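You operate a simulated robot arm through the tools that you are given. There is no shell and no other tool. Be economical: measure what you need, move in short steps, check, and stop when the job is done.

You run a simulated robot arm. Do the job below in one go: nothing can be reset, and whatever is moved stays where it is left.

JOB
Put the bottle from the corner end of the long bench on top of the clear red-footed cylinder.

It is judged by the outcome, as a careful person would: the job done as asked, and still so three seconds after it is handed in. It fails if anything else is knocked over, pushed out of place, dropped, spilled or broken.

ROBOT AND FRAMES
A 6-joint arm with a two-finger parallel gripper, fixed in place. Base frame: the origin is at the foot of the arm, x ahead of it, y to its left, z up; the work surface is at about z = 0. Lengths are in mm, angles in rad, forces in N, time in s.
With the tool pointing down near the work surface it reaches from about 180 to 460 mm from the base axis. Its first joint turns from -1.222 to 1.222 rad. Payload 1.9 kg.
The tool frame sits at the grasp point between the pads (the TCP): z along the fingers, y along the line on which they close. The tips reach 23 mm beyond it. Largest opening 94 mm; finger width 38, thickness 10; the body of the gripper, 54 by 96 mm, starts 39 mm behind the TCP.
Orientation is that of the tool frame in the base frame, as a unit quaternion [x, y, z, w]. With the fingers straight down and closing along the base's y, the tool's x points along the base's -x, its y along +y and its z along -z.

CONTROLS
- The arm moves only by the tool arm_command. Its argument "series" is one flat list of numbers, 7 for each row, row after row: the shift along the tool's x, y, z in cm, then the turn, a rotation vector about the tool's x, y, z in rad, then the closure in counts, from 0 (fully open) to 255 (shut). In form: [x, y, z, rx, ry, rz, jaw, x, y, z, rx, ry, rz, jaw, ...]. A call has 1 to 12 rows; each row shifts and turns the commanded pose from where the row before left it, along the tool's axes as they then stand. A row lasts 0.2 s, in which the tool goes at most 50 mm and 0.15 rad; a call with a longer step from one row to the next is refused whole, and so is a gripper value outside its range. A pose out of reach is approached as far as the arm can. The call stops where the force on the tool passes 40 N (or 10 N more than at its start, if that is more) or the arm is blocked; 0.2 s more then pass. Each finger travels about 108 mm/s and halts on what it meets, pressing with about 35 N; the grip force reading is that of the motor and also rises with nothing between the fingers. The clock runs only during rows and for 0.2 s after the last one: add rows that do not move to give the fingers time. It gives the time, the measured TCP pose, the force on the tool (base axes), the opening and the grip force at its end, in the units of the frame above (readings bear some noise).
- Cameras (640 x 400 px; columns grow to the right, rows downward): "scene" is fixed at [39.3, 296.1, 448.7]; the picture's right is [-0.90, -0.44, 0.00], its down [-0.14, 0.28, -0.95] and it looks along [0.41, -0.85, -0.31] (base axes); focal length 255 px, centre (320, 200). "wrist" rides on the gripper at [-39, 0, -44] in the tool frame; the picture's right is [0.00, -1.00, 0.00], its down [0.97, 0.00, -0.24] and it looks along [0.24, 0.00, 0.97] (tool axes); focal length 218 px, centre (320, 200).
- camera(camera): a new picture of that camera. The clock stands still meanwhile.
- point_at(camera, pixels): for up to 12 pixels [column, row] of the newest picture of that camera ("zoom" is the newest enlarged one), the place [x, y, z] in the base frame of the surface seen there, good to about 2 mm. The clock stands still meanwhile.
- zoom(camera, box): a new picture of the part [left, top, right, bottom] of that camera's present view, enlarged. The clock stands still meanwhile.
- job_done(): hands the job in; it is judged then, once.

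Keep the steps short. Do not move on a guess: measure, check each grasp and each placing, and mend mistakes. In all there are 60 turns and 20 pictures (those below and enlarged ones count). Leave the gripper open and the arm clear of the work at the hand-in unless told otherwise, and finish with a single line.

The tools are called after "Request:" as a command line: name --argument value ..., lists and objects as JSON in quotes. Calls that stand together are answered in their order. arm_command: Moves the arm, as the interface text tells. Its arguments: {"type":"object","properties":{"series":{"type":"array","items":{"type":"number"}}},"required":["series"]} The other tools are called the same way: camera (camera) takes a picture; point_at (camera, pixels) gives the place of the surface under pixels of a picture; zoom (camera, box) takes an enlarged picture of a part of a camera's view; job_done () hands the job in.

At the start:

```text
time: 0.0
eef_pos: [214.4, -70.8, 417.9]
tcp_rot: [0.002, 1.0, 0.001, 0.001]
force: [0.4, -0.3, 0.0]
finger_gap: 93.8
grip_force: 0.1
```

scene: 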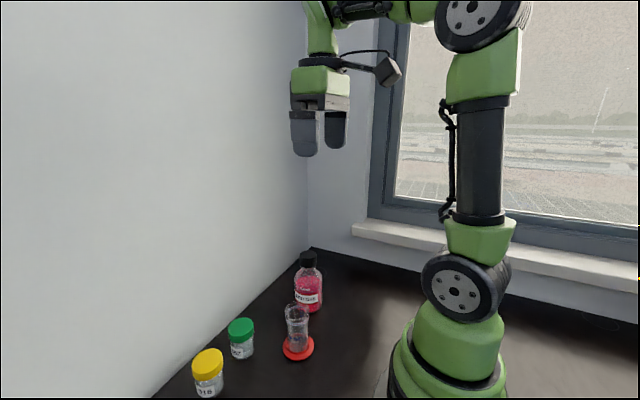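
wrist: 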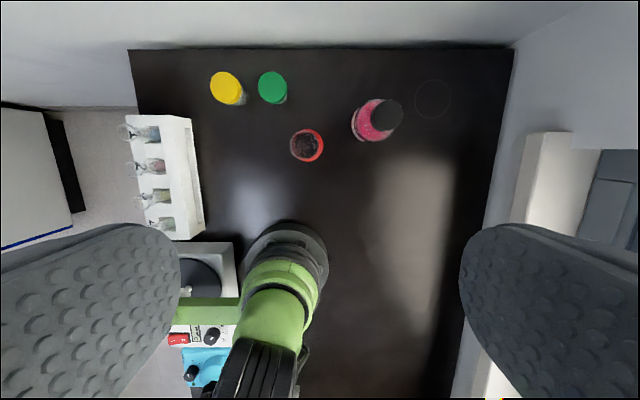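

I see a pink bottle with a black cap near the corner, and a clear cylinder with a red foot in front of it. I'll zoom in on both to measure them.

Request:
zoom --camera "scene" --box '[180, 240, 372, 400]'

Request:
zoom --camera "wrist" --box '[200, 50, 480, 225]'

```text
2.50 times, centred on (276, 320) of scene
```

zoom: 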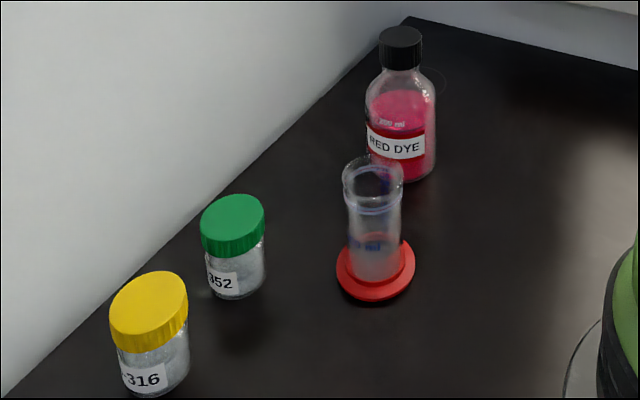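

```text
2.29 times, centred on (340, 138) of wrist
```

zoom: 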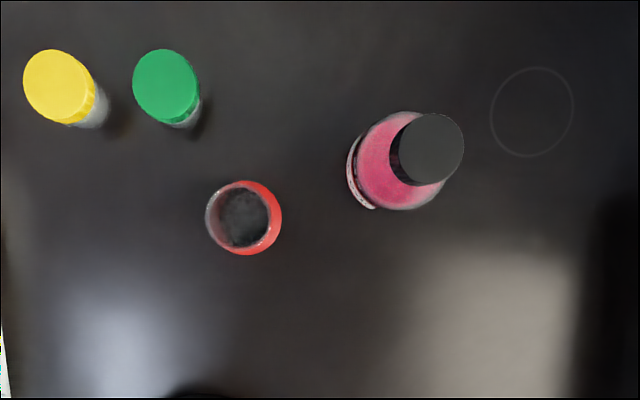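

Next, I'll measure the cap, the bottle body, the cylinder rim and foot, and the nearby jars.

Request:
point_at --camera "zoom" --pixels '[[430, 145], [462, 145], [400, 150], [430, 116], [380, 190], [243, 215], [212, 210], [264, 215], [276, 215], [165, 85], [58, 87], [300, 300]]'

Request:
point_at --camera "scene" --pixels '[[308, 254], [308, 264], [308, 272], [308, 280], [308, 290], [308, 297], [318, 290], [297, 304], [297, 320], [297, 340], [288, 307], [299, 356]]'

```text
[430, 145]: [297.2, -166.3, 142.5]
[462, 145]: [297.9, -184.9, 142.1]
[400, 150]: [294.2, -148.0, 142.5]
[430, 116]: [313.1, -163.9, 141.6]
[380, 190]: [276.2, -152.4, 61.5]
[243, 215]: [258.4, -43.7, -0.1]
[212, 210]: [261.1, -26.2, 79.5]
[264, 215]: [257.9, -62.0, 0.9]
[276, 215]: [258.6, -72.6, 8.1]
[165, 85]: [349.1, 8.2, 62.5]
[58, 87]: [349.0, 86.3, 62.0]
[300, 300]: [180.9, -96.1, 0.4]
```

```text
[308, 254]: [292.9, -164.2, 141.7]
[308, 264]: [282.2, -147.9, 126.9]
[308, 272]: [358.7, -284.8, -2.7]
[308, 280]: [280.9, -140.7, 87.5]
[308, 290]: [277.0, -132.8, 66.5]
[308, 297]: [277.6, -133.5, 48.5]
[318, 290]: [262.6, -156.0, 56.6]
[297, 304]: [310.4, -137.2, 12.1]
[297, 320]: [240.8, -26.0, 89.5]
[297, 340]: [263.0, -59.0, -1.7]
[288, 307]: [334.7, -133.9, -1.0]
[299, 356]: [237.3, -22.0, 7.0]
```

The bottle is 142 mm tall and its cap centre is near (295, -165). I need better numbers for the rim, so I'll move the camera closer and stay above everything.

Request:
arm_command --series '[-1.65, -0.73, 3.5, 0, 0, 0, 0, -1.65, -0.73, 3.5, 0, 0, 0, 0, -1.65, -0.73, 3.5, 0, 0, 0, 0, -1.65, -0.73, 3.5, 0, 0, 0, 0, 0, 0, 0, 0, 0, 0, 0]'

Request:
zoom --camera "wrist" --box '[200, 80, 440, 230]'

```text
time: 1.2
eef_pos: [279.9, -98.0, 277.4]
tcp_rot: [0.001, 1.0, 0.0, 0.001]
force: [0.4, 0.4, 0.3]
finger_gap: 94.0
grip_force: 0.0
```

```text
2.67 times, centred on (320, 155) of wrist
```

zoom: 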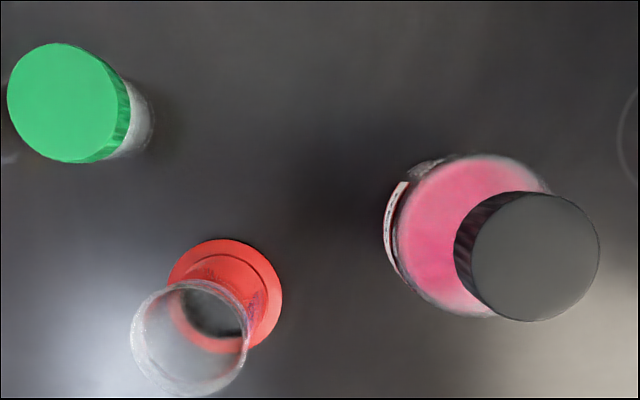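

The rim and foot are clear now. I'll measure points around the rim, foot, cap and bottle body.

Request:
point_at --camera "zoom" --pixels '[[134, 338], [247, 338], [189, 283], [189, 394], [149, 298], [230, 297], [280, 292], [225, 242], [470, 258], [598, 257], [535, 193], [535, 319]]'

Request:
point_at --camera "zoom" --pixels '[[169, 285], [190, 330], [250, 343], [138, 352], [240, 365], [150, 375], [135, 322], [475, 258], [592, 257], [535, 198], [535, 315], [388, 235]]'

Request:
zoom --camera "scene" --box '[260, 240, 356, 300]'

```text
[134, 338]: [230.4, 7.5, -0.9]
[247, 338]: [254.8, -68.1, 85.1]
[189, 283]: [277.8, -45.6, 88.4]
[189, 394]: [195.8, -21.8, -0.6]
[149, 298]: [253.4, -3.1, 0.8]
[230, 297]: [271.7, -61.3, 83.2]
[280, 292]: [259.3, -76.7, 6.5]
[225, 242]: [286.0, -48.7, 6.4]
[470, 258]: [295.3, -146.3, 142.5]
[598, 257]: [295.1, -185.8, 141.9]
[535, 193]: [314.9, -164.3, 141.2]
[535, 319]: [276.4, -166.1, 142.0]
```

```text
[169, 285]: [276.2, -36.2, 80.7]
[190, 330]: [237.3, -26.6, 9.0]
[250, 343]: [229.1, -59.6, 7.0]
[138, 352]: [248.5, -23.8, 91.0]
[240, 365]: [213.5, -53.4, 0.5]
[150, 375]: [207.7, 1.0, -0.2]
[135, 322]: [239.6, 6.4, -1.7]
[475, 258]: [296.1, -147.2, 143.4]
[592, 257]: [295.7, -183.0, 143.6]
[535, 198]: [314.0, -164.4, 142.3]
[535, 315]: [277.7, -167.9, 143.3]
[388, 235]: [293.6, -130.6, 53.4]
```

```text
6.67 times, centred on (308, 270) of scene
```

zoom: 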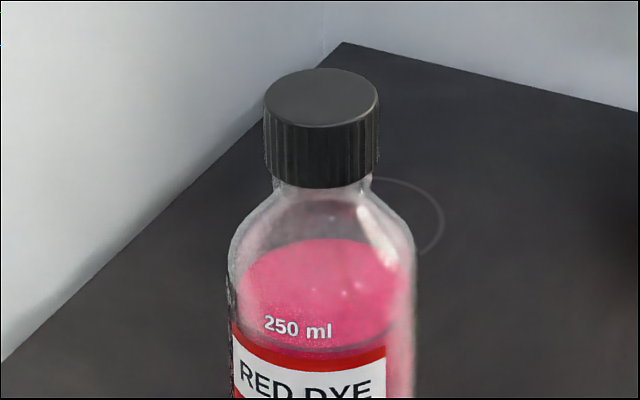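

The cap centre is at about (295.6, -165.8), with a diameter of 39 mm and z from about 115 to 142. The cylinder axis is at about (255, -45.5), with the rim at z of about 90. I'll go above the cap first and check the position.

Request:
arm_command --series '[-0.8, -3.4, 0, 0, 0, 0, 0, -0.77, -3.38, 0, 0, 0, 0, 0, 0, 0, 4, 0, 0, 0, 0, 0, 0, 3.7, 0, 0, 0, 0, 0, 0, 0, 0, 0, 0, 0]'

Request:
camera --camera "wrist"

```text
time: 2.4
eef_pos: [298.2, -168.4, 200.3]
tcp_rot: [0.001, 1.0, 0.001, 0.002]
force: [0.1, -0.7, -0.5]
finger_gap: 94.0
grip_force: 0.1
```

```text
13 pictures are left
```

wrist: 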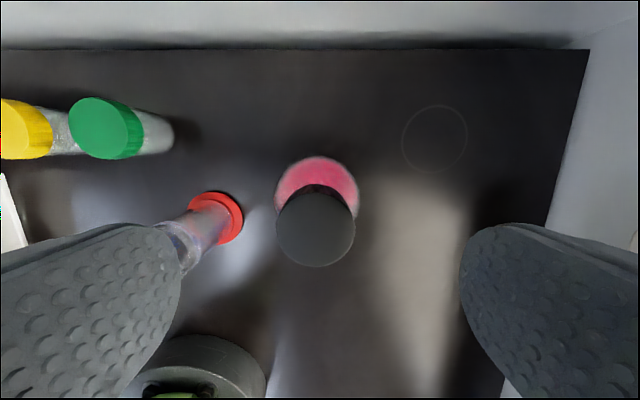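

The cap is centred between the fingers at (316, 226). I'll measure its edges again before going down.

Request:
point_at --camera "wrist" --pixels '[[279, 227], [353, 227], [316, 190], [316, 263], [316, 226], [316, 162], [357, 195]]'

```text
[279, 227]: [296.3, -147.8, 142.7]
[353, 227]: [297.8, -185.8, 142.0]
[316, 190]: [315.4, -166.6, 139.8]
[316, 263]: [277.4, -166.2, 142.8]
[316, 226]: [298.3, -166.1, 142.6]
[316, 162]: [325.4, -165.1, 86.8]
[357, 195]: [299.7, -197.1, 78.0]
```

The cap centre is (296.4, -166.5), so I'll trim about 2 mm and go down to z 136. The fingers stay open.

Request:
arm_command --series '[0.18, 0.18, 2.2, 0, 0, 0, 0, 0, 0, 2.2, 0, 0, 0, 0, 0, 0, 2.0, 0, 0, 0, 0, 0, 0, 0, 0, 0, 0, 0]'

```text
time: 3.4
eef_pos: [295.4, -165.1, 135.5]
tcp_rot: [0.001, 1.0, 0.001, 0.001]
force: [0.2, 0.4, -0.5]
finger_gap: 94.2
grip_force: 0.1
```

The tool is at (295.4, -165.1, 135.5) with no contact force. I'll close on the cap.

Request:
arm_command --series '[0, 0, 0, 0, 0, 0, 255, 0, 0, 0, 0, 0, 0, 255, 0, 0, 0, 0, 0, 0, 255, 0, 0, 0, 0, 0, 0, 255]'

```text
time: 4.4
eef_pos: [295.5, -166.1, 136.2]
tcp_rot: [0.001, 1.0, 0.001, 0.001]
force: [0.4, 2.0, 0.6]
finger_gap: 37.5
grip_force: 34.8
```

The gap is 37.5 mm, which matches the cap, and the grip is 35 N. I'll lift 20 mm to test it.

Request:
arm_command --series '[0, 0, -0.7, 0, 0, 0, 255, 0, 0, -1.3, 0, 0, 0, 255, 0, 0, 0, 0, 0, 0, 255]'

Request:
camera --camera "scene"

```text
time: 5.2
eef_pos: [296.2, -165.3, 155.6]
tcp_rot: [0.0, 1.0, -0.001, 0.001]
force: [0.8, -1.2, 1.6]
finger_gap: 36.6
grip_force: 35.1
```

```text
12 pictures are left
```

scene: 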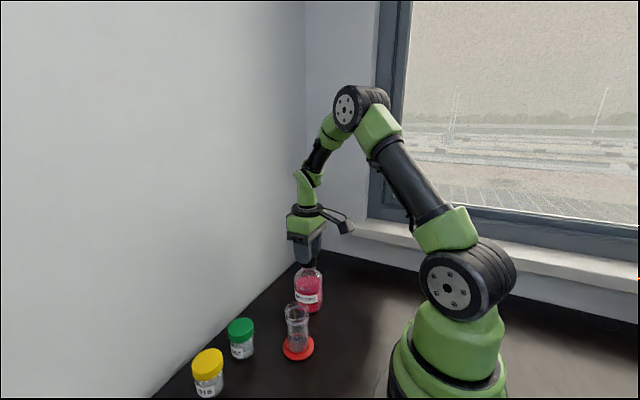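

The bottle seems not to have risen, and the force is only 1.6 N. I'll look closer.

Request:
zoom --camera "scene" --box '[250, 230, 362, 320]'

```text
4.44 times, centred on (306, 275) of scene
```

zoom: 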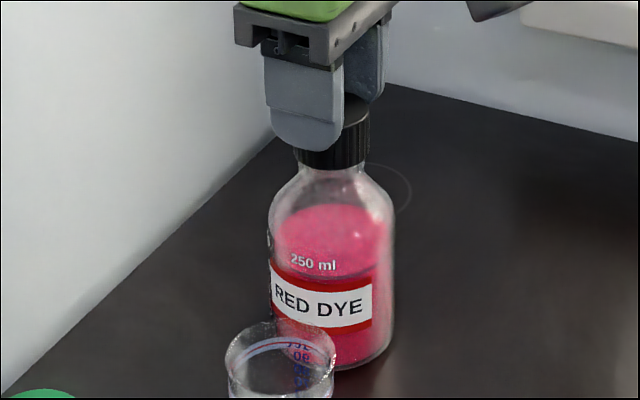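

The fingers slid up the smooth cap and the bottle is still standing on the bench, so the cap is too slick. I'll open and measure the bottle's body for a grasp on the shoulder and body instead.

Request:
arm_command --series '[0, 0, 0, 0, 0, 0, 0, 0, 0, 0, 0, 0, 0, 0, 0, 0, 0, 0, 0, 0, 0]'

Request:
zoom --camera "scene" --box '[250, 230, 362, 320]'

Request:
point_at --camera "zoom" --pixels '[[333, 160], [333, 175], [333, 190], [333, 205], [333, 220], [333, 240], [333, 270], [333, 300], [275, 240], [390, 240], [388, 215], [345, 362]]'

```text
time: 6.0
eef_pos: [294.0, -165.0, 155.5]
tcp_rot: [0.001, 1.0, 0.0, 0.001]
force: [-0.3, -0.5, -0.5]
finger_gap: 93.9
grip_force: 0.0
```

```text
4.44 times, centred on (306, 275) of scene
```

zoom: 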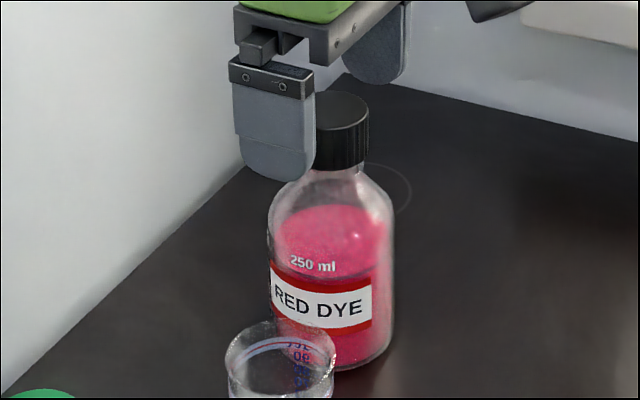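

```text
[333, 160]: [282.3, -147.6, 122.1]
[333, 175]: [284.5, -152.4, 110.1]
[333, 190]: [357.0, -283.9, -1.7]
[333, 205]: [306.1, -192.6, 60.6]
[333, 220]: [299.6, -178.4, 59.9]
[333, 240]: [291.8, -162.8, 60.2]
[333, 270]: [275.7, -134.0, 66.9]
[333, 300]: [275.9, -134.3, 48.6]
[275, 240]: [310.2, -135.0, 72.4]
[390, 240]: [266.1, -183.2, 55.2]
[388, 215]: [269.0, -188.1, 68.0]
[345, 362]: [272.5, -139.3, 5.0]
```

The body is about 70 mm wide but only below z of about 72, and above that it tapers. With the tool pointing straight down, the palm would hit the cap before the pads reach the straight wall, so I need a tilted approach. There is a box on the wrist side near (345, 226), and I'll measure it and the arm for clearances.

Request:
point_at --camera "scene" --pixels '[[345, 227], [352, 228], [335, 216], [325, 210], [305, 220], [305, 190], [316, 160], [360, 105], [345, 107], [455, 290], [382, 120], [300, 240]]'

```text
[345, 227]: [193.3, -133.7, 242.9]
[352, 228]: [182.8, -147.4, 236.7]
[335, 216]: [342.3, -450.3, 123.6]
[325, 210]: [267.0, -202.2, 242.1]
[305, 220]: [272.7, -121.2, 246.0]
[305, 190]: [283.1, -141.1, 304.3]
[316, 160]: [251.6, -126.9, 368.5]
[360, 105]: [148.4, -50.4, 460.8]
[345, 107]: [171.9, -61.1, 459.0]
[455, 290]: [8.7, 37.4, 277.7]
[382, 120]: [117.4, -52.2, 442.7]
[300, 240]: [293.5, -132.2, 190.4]
```

The palm would hit the cap in a vertical body grasp, and the box sits about 105 mm out on the tool's +x side. My plan is to approach from the window/base side, pointing along azimuth +60°, with the tool tilted 45° and the pads on the straight wall at z of about 35–60. First I'll rise 100 mm, then turn about the vertical.

Request:
arm_command --series '[0, 0, -3.4, 0, 0, 0, 0, 0, 0, -3.4, 0, 0, 0, 0, 0, 0, -3.4, 0, 0, 0, 0, 0, 0, 0, 0, 0, -0.15, 0, 0, 0, 0, 0, 0, -0.15, 0, 0, 0, 0, 0, 0, -0.15, 0, 0, 0, 0, 0, 0, -0.15, 0, 0, 0, 0, 0, 0, -0.15, 0, 0, 0, 0, 0, 0, -0.15, 0, 0, 0, 0, 0, 0, -0.147, 0, 0, 0, 0, 0, 0, 0, 0]'

```text
time: 8.4
eef_pos: [295.6, -166.0, 258.4]
tcp_rot: [-0.5, 0.866, 0.001, 0.001]
force: [-0.1, 0.5, 0.4]
finger_gap: 93.8
grip_force: 0.0
```

The heading is right: tool -x points along (0.5, 0.87). Now I'll back off 108 mm along tool +x and then tilt 45° in place, high above the bench.

Request:
arm_command --series '[3.6, 0, 0, 0, 0, 0, 0, 3.6, 0, 0, 0, 0, 0, 0, 3.6, 0, 0, 0, 0, 0, 0, 0, 0, 0, 0, -0.131, 0, 0, 0, 0, 0, 0, -0.131, 0, 0, 0, 0, 0, 0, -0.131, 0, 0, 0, 0, 0, 0, -0.131, 0, 0, 0, 0, 0, 0, -0.131, 0, 0, 0, 0, 0, 0, -0.1304, 0, 0, 0, 0, 0, 0, 0, 0, 0]'

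Request:
camera --camera "scene"

Request:
camera --camera "wrist"

```text
time: 10.6
eef_pos: [241.1, -259.3, 259.5]
tcp_rot: [-0.459, 0.8, 0.191, 0.335]
force: [0.8, 0.1, 0.0]
finger_gap: 94.2
grip_force: 0.0
```

```text
9 pictures are left
```

scene: 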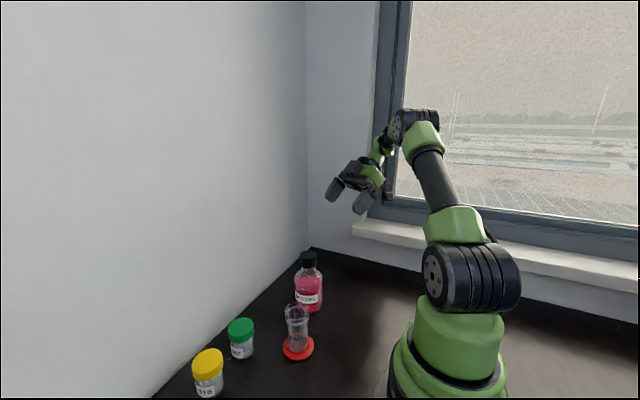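

```text
8 pictures are left
```

wrist: 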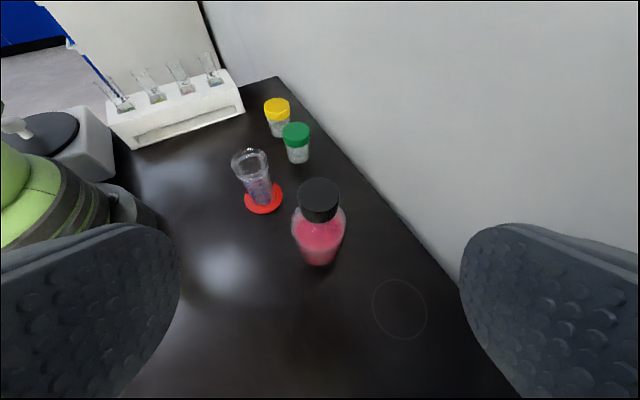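

The pose is reachable and the bottle sits clear ahead. I'll go straight down about 115 mm to the start point behind the bottle, then look again.

Request:
arm_command --series '[2.7, 0, 2.7, 0, 0, 0, 0, 2.7, 0, 2.7, 0, 0, 0, 0, 2.7, 0, 2.7, 0, 0, 0, 0, 0, 0, 0, 0, 0, 0, 0]'

Request:
camera --camera "wrist"

Request:
camera --camera "scene"

```text
time: 11.6
eef_pos: [239.5, -257.0, 143.0]
tcp_rot: [-0.461, 0.8, 0.191, 0.333]
force: [-0.1, -0.5, -0.7]
finger_gap: 94.0
grip_force: 0.1
```

```text
7 pictures are left
```

wrist: 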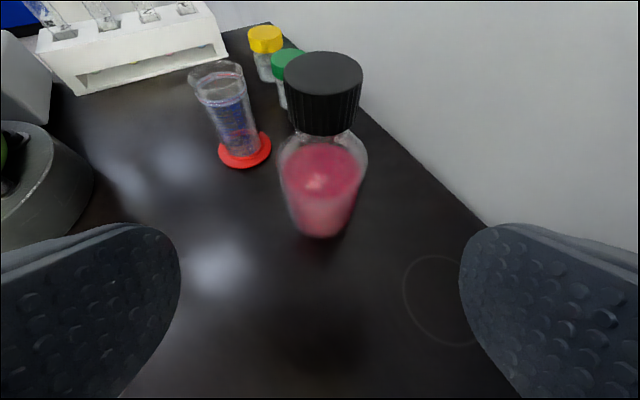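

```text
6 pictures are left
```

scene: 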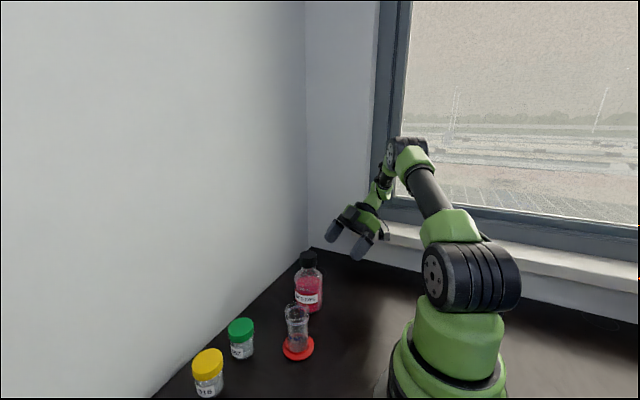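

The bottle is centred around column 321. I'll check its position and width here, plus the wrist box near (384, 237) in the scene picture.

Request:
point_at --camera "wrist" --pixels '[[323, 72], [287, 75], [360, 75], [320, 200], [285, 170], [360, 175], [320, 225], [320, 145]]'

Request:
point_at --camera "scene" --pixels '[[384, 237], [388, 238], [383, 228], [372, 228]]'

```text
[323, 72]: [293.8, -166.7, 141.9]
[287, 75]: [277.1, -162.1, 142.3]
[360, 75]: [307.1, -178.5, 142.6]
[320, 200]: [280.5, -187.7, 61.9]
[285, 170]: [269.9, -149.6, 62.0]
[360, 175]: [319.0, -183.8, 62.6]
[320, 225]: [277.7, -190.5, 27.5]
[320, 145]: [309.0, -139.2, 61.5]
```

```text
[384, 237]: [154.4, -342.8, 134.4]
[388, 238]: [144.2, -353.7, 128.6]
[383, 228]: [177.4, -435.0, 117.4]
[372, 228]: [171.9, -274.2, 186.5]
```

The bottle axis is at (296, -166.3), and the box will stay about 30 mm above the bench. I'll advance 90 mm along the tool axis with a -2.5 mm sideways trim, then read the pose.

Request:
arm_command --series '[0.1, -0.25, 3, 0, 0, 0, 0, 0, 0, 3, 0, 0, 0, 0, 0, 0, 3, 0, 0, 0, 0, 0, 0, 0, 0, 0, 0, 0]'

```text
time: 12.6
eef_pos: [274.8, -203.8, 80.1]
tcp_rot: [-0.462, 0.8, 0.192, 0.332]
force: [-0.2, 0.5, 0.8]
finger_gap: 93.9
grip_force: 0.0
```

I'm on line, with 40 mm left along the tool axis and no contact. I'll go in slowly.

Request:
arm_command --series '[0.1, 0, 1.4, 0, 0, 0, 0, 0.1, 0, 1.4, 0, 0, 0, 0, 0, 0, 1.2, 0, 0, 0, 0, 0, 0, 0, 0, 0, 0, 0]'

Request:
zoom --camera "scene" --box '[240, 200, 400, 330]'

```text
time: 13.6
eef_pos: [288.6, -182.5, 51.8]
tcp_rot: [-0.461, 0.801, 0.19, 0.332]
force: [-0.2, -1.4, -0.7]
finger_gap: 94.0
grip_force: 0.2
```

```text
3.08 times, centred on (320, 265) of scene
```

zoom: 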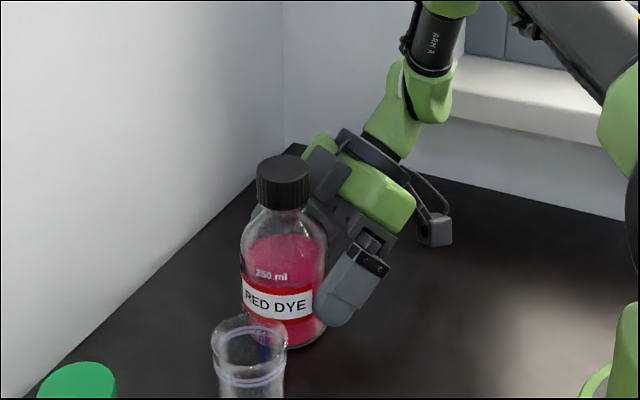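

The bottle stands undisturbed between the fingers and nothing is touching. I'll close on the body.

Request:
arm_command --series '[0, 0, 0, 0, 0, 0, 255, 0, 0, 0, 0, 0, 0, 255, 0, 0, 0, 0, 0, 0, 255, 0, 0, 0, 0, 0, 0, 255]'

```text
time: 14.6
eef_pos: [287.3, -181.8, 50.2]
tcp_rot: [-0.46, 0.8, 0.192, 0.333]
force: [-0.1, 0.4, -0.3]
finger_gap: 69.0
grip_force: 35.3
```

The gap is 69 mm, which matches the body, and the grip is 35 N. I'll test with a 20 mm straight lift.

Request:
arm_command --series '[-0.35, 0, -0.35, 0, 0, 0, 255, -0.7, 0, -0.7, 0, 0, 0, 255, -0.35, 0, -0.35, 0, 0, 0, 255, 0, 0, 0, 0, 0, 0, 255]'

Request:
zoom --camera "scene" --box '[240, 200, 400, 330]'

```text
time: 15.6
eef_pos: [286.5, -182.5, 69.9]
tcp_rot: [-0.461, 0.8, 0.192, 0.333]
force: [-0.3, 0.1, -4.1]
finger_gap: 69.0
grip_force: 34.8
```

```text
3.08 times, centred on (320, 265) of scene
```

zoom: 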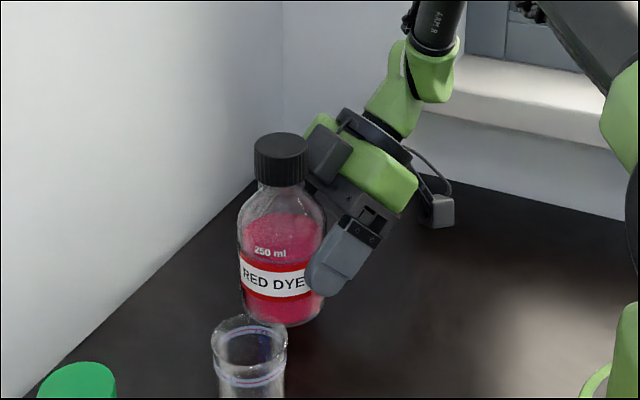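

The bottle lifted with a 4 N load and looks upright. I'll measure the held cap so I know where the bottle sits relative to the tool.

Request:
point_at --camera "zoom" --pixels '[[281, 146], [258, 147], [303, 143], [281, 136], [281, 156], [225, 355], [282, 345], [250, 322], [216, 335], [250, 340], [250, 346], [250, 384]]'

```text
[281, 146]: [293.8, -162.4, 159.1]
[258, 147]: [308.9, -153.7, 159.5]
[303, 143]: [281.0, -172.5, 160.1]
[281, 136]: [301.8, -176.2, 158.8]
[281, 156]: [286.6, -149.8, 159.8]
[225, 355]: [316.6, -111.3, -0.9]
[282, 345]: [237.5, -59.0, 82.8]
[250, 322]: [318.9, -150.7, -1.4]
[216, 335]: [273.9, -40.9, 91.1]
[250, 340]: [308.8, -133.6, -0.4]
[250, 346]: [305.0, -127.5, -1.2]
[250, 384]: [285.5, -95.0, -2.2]
```

The cap top is at z of about 160, so the bottle's bottom is at about 18 mm and it did not slip. I'll lift 96 mm more so the bottom clears the rim, which is at about 91.

Request:
arm_command --series '[-0.6, 0, -0.6, 0, 0, 0, 255, -1.2, 0, -1.2, 0, 0, 0, 255, -1.6, 0, -1.6, 0, 0, 0, 255, -1.6, 0, -1.6, 0, 0, 0, 255, -1.2, 0, -1.2, 0, 0, 0, 255, -0.6, 0, -0.6, 0, 0, 0, 255, 0, 0, 0, 0, 0, 0, 255]'

```text
time: 17.2
eef_pos: [288.7, -184.0, 164.6]
tcp_rot: [-0.46, 0.8, 0.191, 0.333]
force: [-0.6, 0.4, -4.1]
finger_gap: 68.5
grip_force: 34.7
```

It is held firmly. Now I'll move horizontally about 127 mm toward a spot above the cylinder, in gentle steps.

Request:
arm_command --series '[-0.3, 0.48, 0.3, 0, 0, 0, 255, -0.6, 0.97, 0.6, 0, 0, 0, 255, -0.8, 1.3, 0.8, 0, 0, 0, 255, -0.9, 1.45, 0.9, 0, 0, 0, 255, -0.9, 1.45, 0.9, 0, 0, 0, 255, -0.9, 1.45, 0.9, 0, 0, 0, 255, -0.7, 1.13, 0.7, 0, 0, 0, 255, -0.54, 0.88, 0.54, 0, 0, 0, 255, -0.3, 0.48, 0.3, 0, 0, 0, 255, 0, 0, 0, 0, 0, 0, 255, 0, 0, 0, 0, 0, 0, 255]'

Request:
zoom --camera "scene" --box '[220, 220, 380, 370]'

```text
time: 19.6
eef_pos: [252.1, -64.4, 171.4]
tcp_rot: [-0.461, 0.801, 0.191, 0.331]
force: [0.2, 0.0, -3.7]
finger_gap: 68.9
grip_force: 35.2
out of reach, approached as far as the arm can: row 9
```

```text
2.67 times, centred on (300, 295) of scene
```

zoom: 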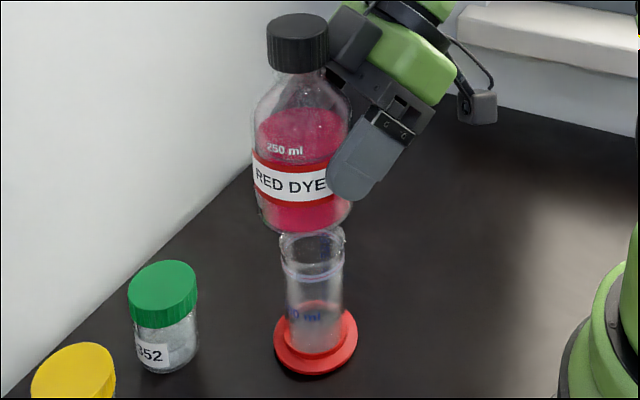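

The bottle is nearly over the cylinder, but the arm reports out of reach in this fold. Turning the whole tool 26° about the vertical, to heading about 86°, moves the wrist away from the base. I'll do that in small steps and re-read the pose.

Request:
arm_command --series '[0, 0, 0, -0.053, 0, -0.053, 255, 0, 0, 0, -0.106, 0, -0.106, 255, 0, 0, 0, -0.106, 0, -0.106, 255, 0, 0, 0, -0.053, 0, -0.053, 255, 0, 0, 0, 0, 0, 0, 255, 0, 0, 0, 0, 0, 0, 255]'

```text
time: 21.0
eef_pos: [261.9, -60.6, 177.3]
tcp_rot: [-0.627, 0.679, 0.261, 0.279]
force: [0.6, -1.3, -4.6]
finger_gap: 69.0
grip_force: 35.6
out of reach, approached as far as the arm can: row 3, 4
```

The heading was reached, but the tool drifted outward and up to (262, -61, 177), so some joint is at its limit. I'll look at the arm's configuration before moving again.

Request:
camera --camera "scene"

```text
2 pictures are left
```

scene: 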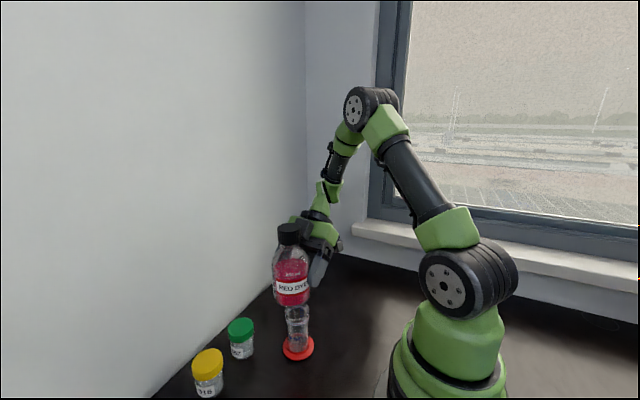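

I'll measure the arm joints and the bottle in this picture: elbow (355, 110), wrist (328, 185), shoulder (445, 287), cap and rim.

Request:
point_at --camera "scene" --pixels '[[355, 110], [388, 105], [350, 138], [340, 165], [328, 185], [318, 205], [445, 287], [288, 229], [279, 230], [298, 228], [288, 309], [307, 310]]'

```text
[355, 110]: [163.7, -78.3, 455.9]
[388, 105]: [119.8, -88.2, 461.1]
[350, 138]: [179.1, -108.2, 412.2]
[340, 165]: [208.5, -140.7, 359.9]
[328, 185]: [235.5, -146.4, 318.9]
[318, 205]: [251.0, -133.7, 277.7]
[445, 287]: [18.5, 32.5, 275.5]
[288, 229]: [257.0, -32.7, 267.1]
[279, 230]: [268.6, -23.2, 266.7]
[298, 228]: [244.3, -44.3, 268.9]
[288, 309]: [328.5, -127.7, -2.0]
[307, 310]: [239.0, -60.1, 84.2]
```

The joints show that the elbow is fine and the last wrist roll is near its limit in this tilted pose. Rolling the gripper 180° about its own axis brings that joint to mid-range, but I have to let go first. I'll take the bottle back, set it down where it stood, roll the gripper, and grip it again. First I'll undo the turn and move back.

Request:
arm_command --series '[0, 0, 0, 0.053, 0, 0.053, 255, 0, 0, 0, 0.106, 0, 0.106, 255, 0, 0, 0, 0.106, 0, 0.106, 255, 0, 0, 0, 0.053, 0, 0.053, 255, 0, 0, 0, 0, 0, 0, 255]'

```text
time: 22.2
eef_pos: [262.1, -60.3, 178.6]
tcp_rot: [-0.46, 0.801, 0.191, 0.332]
force: [0.7, -0.1, -4.0]
finger_gap: 68.5
grip_force: 34.9
```

The pose is feasible again at (262, -60, 178). I'll move back horizontally to above the original spot.

Request:
arm_command --series '[0.35, -0.44, -0.35, 0, 0, 0, 255, 0.7, -0.88, -0.7, 0, 0, 0, 255, 0.95, -1.2, -0.95, 0, 0, 0, 255, 1.0, -1.26, -1.0, 0, 0, 0, 255, 1.0, -1.26, -1.0, 0, 0, 0, 255, 1.0, -1.26, -1.0, 0, 0, 0, 255, 0.8, -1.0, -0.8, 0, 0, 0, 255, 0.5, -0.63, -0.5, 0, 0, 0, 255, 0.28, -0.34, -0.28, 0, 0, 0, 255, 0, 0, 0, 0, 0, 0, 255]'

```text
time: 24.4
eef_pos: [283.7, -182.6, 177.3]
tcp_rot: [-0.461, 0.8, 0.192, 0.332]
force: [-0.3, -0.4, -4.6]
finger_gap: 68.8
grip_force: 35.2
```

I'm above the spot. The bottle rests on the bench at a TCP z of about 50, so I'll go down to about 57 first.

Request:
arm_command --series '[0.6, -0.1, 0.6, 0, 0, 0, 255, 1.2, -0.1, 1.2, 0, 0, 0, 255, 1.6, 0, 1.6, 0, 0, 0, 255, 1.6, 0, 1.6, 0, 0, 0, 255, 1.6, 0, 1.6, 0, 0, 0, 255, 1.2, 0, 1.2, 0, 0, 0, 255, 0.6, 0, 0.6, 0, 0, 0, 255, 0, 0, 0, 0, 0, 0, 255]'

Request:
arm_command --series '[0.14, 0, 0.14, 0, 0, 0, 255, 0.14, 0, 0.14, 0, 0, 0, 255, 0, 0, 0, 0, 0, 0, 255]'

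```text
time: 26.2
eef_pos: [288.6, -183.7, 60.6]
tcp_rot: [-0.46, 0.8, 0.191, 0.333]
force: [-0.7, -0.3, -3.5]
finger_gap: 68.9
grip_force: 34.9
```

```text
time: 27.0
eef_pos: [286.9, -184.1, 55.7]
tcp_rot: [-0.462, 0.8, 0.192, 0.332]
force: [0.2, -0.6, -4.7]
finger_gap: 68.8
grip_force: 34.5
```

The weight still hangs at z 55.7. I'll lower in 1 mm steps and watch the force.

Request:
arm_command --series '[0.1, 0, 0.1, 0, 0, 0, 255, 0.1, 0, 0.1, 0, 0, 0, 255, 0.07, 0, 0.07, 0, 0, 0, 255, 0, 0, 0, 0, 0, 0, 255]'

Request:
arm_command --series '[0.07, 0, 0.07, 0, 0, 0, 255, 0, 0, 0, 0, 0, 0, 255]'

```text
time: 28.0
eef_pos: [288.1, -183.0, 52.3]
tcp_rot: [-0.461, 0.8, 0.192, 0.334]
force: [-0.3, 0.4, 1.2]
finger_gap: 68.8
grip_force: 35.4
```

```text
time: 28.6
eef_pos: [288.4, -184.5, 50.3]
tcp_rot: [-0.459, 0.8, 0.191, 0.334]
force: [-6.4, 1.7, 19.0]
finger_gap: 69.0
grip_force: 35.3
```

Contact is clear at 19 N, with touchdown at a TCP z of about 51.5. I'll back up 1 mm, open, and then retreat along the tool axis.

Request:
arm_command --series '[-0.06, 0, -0.06, 0, 0, 0, 255, 0, 0, 0, 0, 0, 0, 0, 0, 0, 0, 0, 0, 0, 0, 0, 0, 0, 0, 0, 0, 0]'

Request:
arm_command --series '[0, 0, -2, 0, 0, 0, 0, 0, 0, -3.5, 0, 0, 0, 0, 0, 0, -4, 0, 0, 0, 0, 0, 0, -4, 0, 0, 0, 0, 0, 0, -4, 0, 0, 0, 0, 0, 0, 0, 0, 0, 0, 0]'

```text
time: 29.6
eef_pos: [287.5, -184.9, 51.5]
tcp_rot: [-0.461, 0.8, 0.19, 0.333]
force: [0.1, 0.5, -1.0]
finger_gap: 93.9
grip_force: 0.1
```

```text
time: 31.0
eef_pos: [226.8, -291.7, 173.1]
tcp_rot: [-0.461, 0.8, 0.192, 0.332]
force: [-0.5, 0.1, -0.4]
finger_gap: 93.8
grip_force: 0.0
```

I'm clear of the bottle. Now I'll roll the gripper 180° about its own axis, in two calls.

Request:
arm_command --series '[0, 0, 0, 0, 0, 0.1496, 0, 0, 0, 0, 0, 0, 0.1496, 0, 0, 0, 0, 0, 0, 0.1496, 0, 0, 0, 0, 0, 0, 0.1496, 0, 0, 0, 0, 0, 0, 0.1496, 0, 0, 0, 0, 0, 0, 0.1496, 0, 0, 0, 0, 0, 0, 0.1496, 0, 0, 0, 0, 0, 0, 0.1496, 0, 0, 0, 0, 0, 0, 0.1496, 0, 0, 0, 0, 0, 0, 0.1496, 0, 0, 0, 0, 0, 0, 0.1496, 0]'

Request:
arm_command --series '[0, 0, 0, 0, 0, 0.1496, 0, 0, 0, 0, 0, 0, 0.1496, 0, 0, 0, 0, 0, 0, 0.1496, 0, 0, 0, 0, 0, 0, 0.1496, 0, 0, 0, 0, 0, 0, 0.1496, 0, 0, 0, 0, 0, 0, 0.1496, 0, 0, 0, 0, 0, 0, 0.1496, 0, 0, 0, 0, 0, 0, 0.1496, 0, 0, 0, 0, 0, 0, 0.1496, 0, 0, 0, 0, 0, 0, 0.1496, 0, 0, 0, 0, 0, 0, 0, 0]'

```text
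time: 33.4
eef_pos: [225.7, -291.2, 174.9]
tcp_rot: [0.273, 0.882, 0.375, 0.085]
force: [-0.1, -0.3, -0.2]
finger_gap: 94.0
grip_force: 0.2
```

```text
time: 35.8
eef_pos: [224.6, -291.3, 173.0]
tcp_rot: [0.801, 0.46, 0.333, -0.191]
force: [0.5, -0.2, 0.0]
finger_gap: 94.0
grip_force: 0.0
```

The roll worked, and the tool still points along the same axis, 174 mm from the grasp point. I'll advance 130 mm and check.

Request:
arm_command --series '[0.1, 0, 3.5, 0, 0, 0, 0, 0, 0, 3.5, 0, 0, 0, 0, 0, 0, 3.5, 0, 0, 0, 0, 0, 0, 2.5, 0, 0, 0, 0, 0, 0, 0, 0, 0, 0, 0]'

```text
time: 37.0
eef_pos: [272.9, -209.9, 81.3]
tcp_rot: [0.8, 0.461, 0.332, -0.192]
force: [-0.4, 0.2, -0.5]
finger_gap: 93.9
grip_force: 0.0
```

I'm on line with about 42 mm to go. I'll go in slowly and let any contact stop me.

Request:
arm_command --series '[0, 0, 1.1, 0, 0, 0, 0, 0, 0, 1.1, 0, 0, 0, 0, 0, 0, 1.0, 0, 0, 0, 0, 0, 0, 0.9, 0, 0, 0, 0, 0, 0, 0, 0, 0, 0, 0]'

Request:
arm_command --series '[0, 0, 0, 0, 0, 0, 255, 0, 0, 0, 0, 0, 0, 255, 0, 0, 0, 0, 0, 0, 255, 0, 0, 0, 0, 0, 0, 255]'

```text
time: 38.2
eef_pos: [287.7, -185.8, 53.0]
tcp_rot: [0.8, 0.462, 0.332, -0.192]
force: [0.5, -0.8, 0.5]
finger_gap: 94.0
grip_force: 0.0
```

```text
time: 39.2
eef_pos: [287.3, -185.5, 53.0]
tcp_rot: [0.8, 0.462, 0.332, -0.192]
force: [-0.6, 1.2, -0.6]
finger_gap: 68.7
grip_force: 35.1
```

It is gripped again at 68.7 mm and 35 N. Standing, the bottle has TCP z 53, so on the rim it should be about 143. I'll lift 110 mm straight up.

Request:
arm_command --series '[0.4, 0, -0.4, 0, 0, 0, 255, 0.8, 0, -0.8, 0, 0, 0, 255, 1.3, 0, -1.3, 0, 0, 0, 255, 1.6, 0, -1.6, 0, 0, 0, 255, 1.6, 0, -1.6, 0, 0, 0, 255, 1.2, 0, -1.2, 0, 0, 0, 255, 0.6, 0, -0.6, 0, 0, 0, 255, 0.3, 0, -0.3, 0, 0, 0, 255, 0, 0, 0, 0, 0, 0, 255]'

```text
time: 41.2
eef_pos: [286.6, -185.9, 164.9]
tcp_rot: [0.799, 0.462, 0.333, -0.192]
force: [0.6, -0.7, -3.2]
finger_gap: 68.7
grip_force: 35.3
```

It is lifted to z 165 with the bottom about 112 mm up. I'll move to above the cylinder: 86 mm forward and 97 mm sideways.

Request:
arm_command --series '[0.3, -0.48, 0.3, 0, 0, 0, 255, 0.6, -0.97, 0.6, 0, 0, 0, 255, 0.8, -1.3, 0.8, 0, 0, 0, 255, 0.9, -1.45, 0.9, 0, 0, 0, 255, 0.9, -1.45, 0.9, 0, 0, 0, 255, 0.9, -1.45, 0.9, 0, 0, 0, 255, 0.75, -1.2, 0.75, 0, 0, 0, 255, 0.55, -0.9, 0.55, 0, 0, 0, 255, 0.35, -0.55, 0.35, 0, 0, 0, 255, 0, 0, 0, 0, 0, 0, 255, 0, 0, 0, 0, 0, 0, 255]'

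```text
time: 43.6
eef_pos: [245.5, -63.6, 165.9]
tcp_rot: [0.8, 0.462, 0.332, -0.191]
force: [1.1, 0.5, -3.5]
finger_gap: 68.6
grip_force: 34.7
```

Reached at (245.5, -63.6, 166) with no limit warning. I'll use one picture to check alignment.

Request:
zoom --camera "scene" --box '[220, 220, 380, 370]'

```text
2.67 times, centred on (300, 295) of scene
```

zoom: 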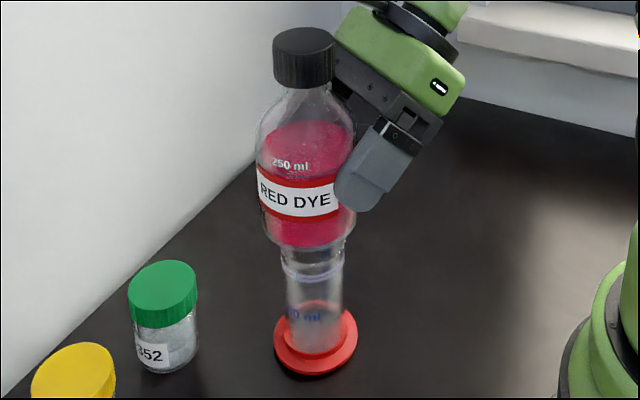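

Across the picture the alignment matches to within about 1 mm: expected cap column 305, seen 304.5. I'll check depth with cap and rim points.

Request:
point_at --camera "zoom" --pixels '[[304, 42], [277, 44], [332, 42], [304, 31], [304, 52], [298, 200], [345, 270], [312, 345], [316, 373], [275, 340], [356, 335]]'

```text
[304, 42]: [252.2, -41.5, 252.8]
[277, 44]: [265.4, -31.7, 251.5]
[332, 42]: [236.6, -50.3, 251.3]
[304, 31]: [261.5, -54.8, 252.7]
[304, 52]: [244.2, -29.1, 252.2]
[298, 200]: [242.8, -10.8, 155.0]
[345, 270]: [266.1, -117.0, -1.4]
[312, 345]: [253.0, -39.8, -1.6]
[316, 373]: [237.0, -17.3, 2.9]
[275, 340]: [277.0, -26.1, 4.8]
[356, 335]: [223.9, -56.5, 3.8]
```

The bottle and cylinder axes agree within about 2 mm. I'll lower 17 mm gently to just above the rim.

Request:
arm_command --series '[-0.3, 0, 0.3, 0, 0, 0, 255, -0.4, 0, 0.4, 0, 0, 0, 255, -0.3, 0, 0.3, 0, 0, 0, 255, -0.2, 0, 0.2, 0, 0, 0, 255, 0, 0, 0, 0, 0, 0, 255]'

Request:
arm_command --series '[-0.1, 0, 0.1, 0, 0, 0, 255, -0.07, 0, 0.07, 0, 0, 0, 255, 0, 0, 0, 0, 0, 0, 255]'

```text
time: 44.8
eef_pos: [245.5, -63.8, 148.4]
tcp_rot: [0.8, 0.462, 0.332, -0.192]
force: [-0.5, -0.4, -4.6]
finger_gap: 68.8
grip_force: 35.0
```

```text
time: 45.6
eef_pos: [245.5, -66.1, 146.2]
tcp_rot: [0.8, 0.46, 0.334, -0.192]
force: [-1.7, 1.5, 28.3]
finger_gap: 68.7
grip_force: 34.9
```

The bottle touched the rim, reading 28 N. I'll ease up about 1 mm to remove the preload.

Request:
arm_command --series '[0.06, 0, -0.06, 0, 0, 0, 255, 0, 0, 0, 0, 0, 0, 255]'

```text
time: 46.2
eef_pos: [246.4, -62.5, 146.2]
tcp_rot: [0.8, 0.461, 0.333, -0.19]
force: [3.9, 1.2, 8.4]
finger_gap: 68.8
grip_force: 35.0
```

There is still a light 8 N push. I'll ease up another 0.3 mm.

Request:
arm_command --series '[0.02, 0, -0.02, 0, 0, 0, 255, 0, 0, 0, 0, 0, 0, 255]'

```text
time: 46.8
eef_pos: [245.6, -63.2, 146.1]
tcp_rot: [0.8, 0.461, 0.333, -0.191]
force: [1.8, -1.5, 0.0]
finger_gap: 69.0
grip_force: 34.9
```

The load is balanced: the force is about 0 and the bottle rests on the rim. I'll open gently, first a little and then fully.

Request:
arm_command --series '[0, 0, 0, 0, 0, 0, 60, 0, 0, 0, 0, 0, 0, 50, 0, 0, 0, 0, 0, 0, 25, 0, 0, 0, 0, 0, 0, 0, 0, 0, 0, 0, 0, 0, 0]'

Request:
arm_command --series '[0, 0, -0.8, 0, 0, 0, 0, 0, 0, -1.5, 0, 0, 0, 0, 0, 0, -2, 0, 0, 0, 0, 0, 0, -2.5, 0, 0, 0, 0, 0, 0, -3, 0, 0, 0, 0, 0, 0, -3, 0, 0, 0, 0, 0, 0, -3, 0, 0, 0, 0, 0, 0, 0, 0, 0, 0, 0]'

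Request:
zoom --camera "scene" --box '[180, 180, 436, 380]'

```text
time: 48.0
eef_pos: [245.0, -63.1, 146.6]
tcp_rot: [0.8, 0.461, 0.333, -0.191]
force: [-0.1, 0.7, 0.1]
finger_gap: 93.9
grip_force: 0.1
```

```text
time: 49.8
eef_pos: [188.7, -160.2, 258.8]
tcp_rot: [0.799, 0.462, 0.333, -0.192]
force: [0.6, 0.1, -0.4]
finger_gap: 93.9
grip_force: 0.1
```

```text
2.00 times, centred on (308, 280) of scene
```

zoom: 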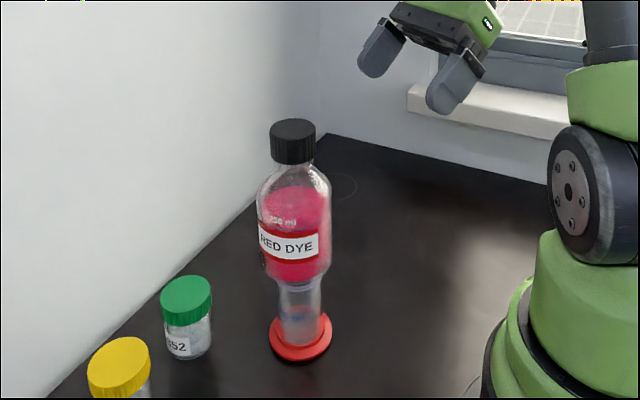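

The bottle stands upright on the cylinder, the jars are undisturbed, and the gripper is open and clear. I'll hand the job in.

Request:
job_done

```text
The job is handed in.
```

The red dye bottle is standing upright on top of the clear red-footed cylinder, the gripper is open and clear, and nothing else in view was disturbed.
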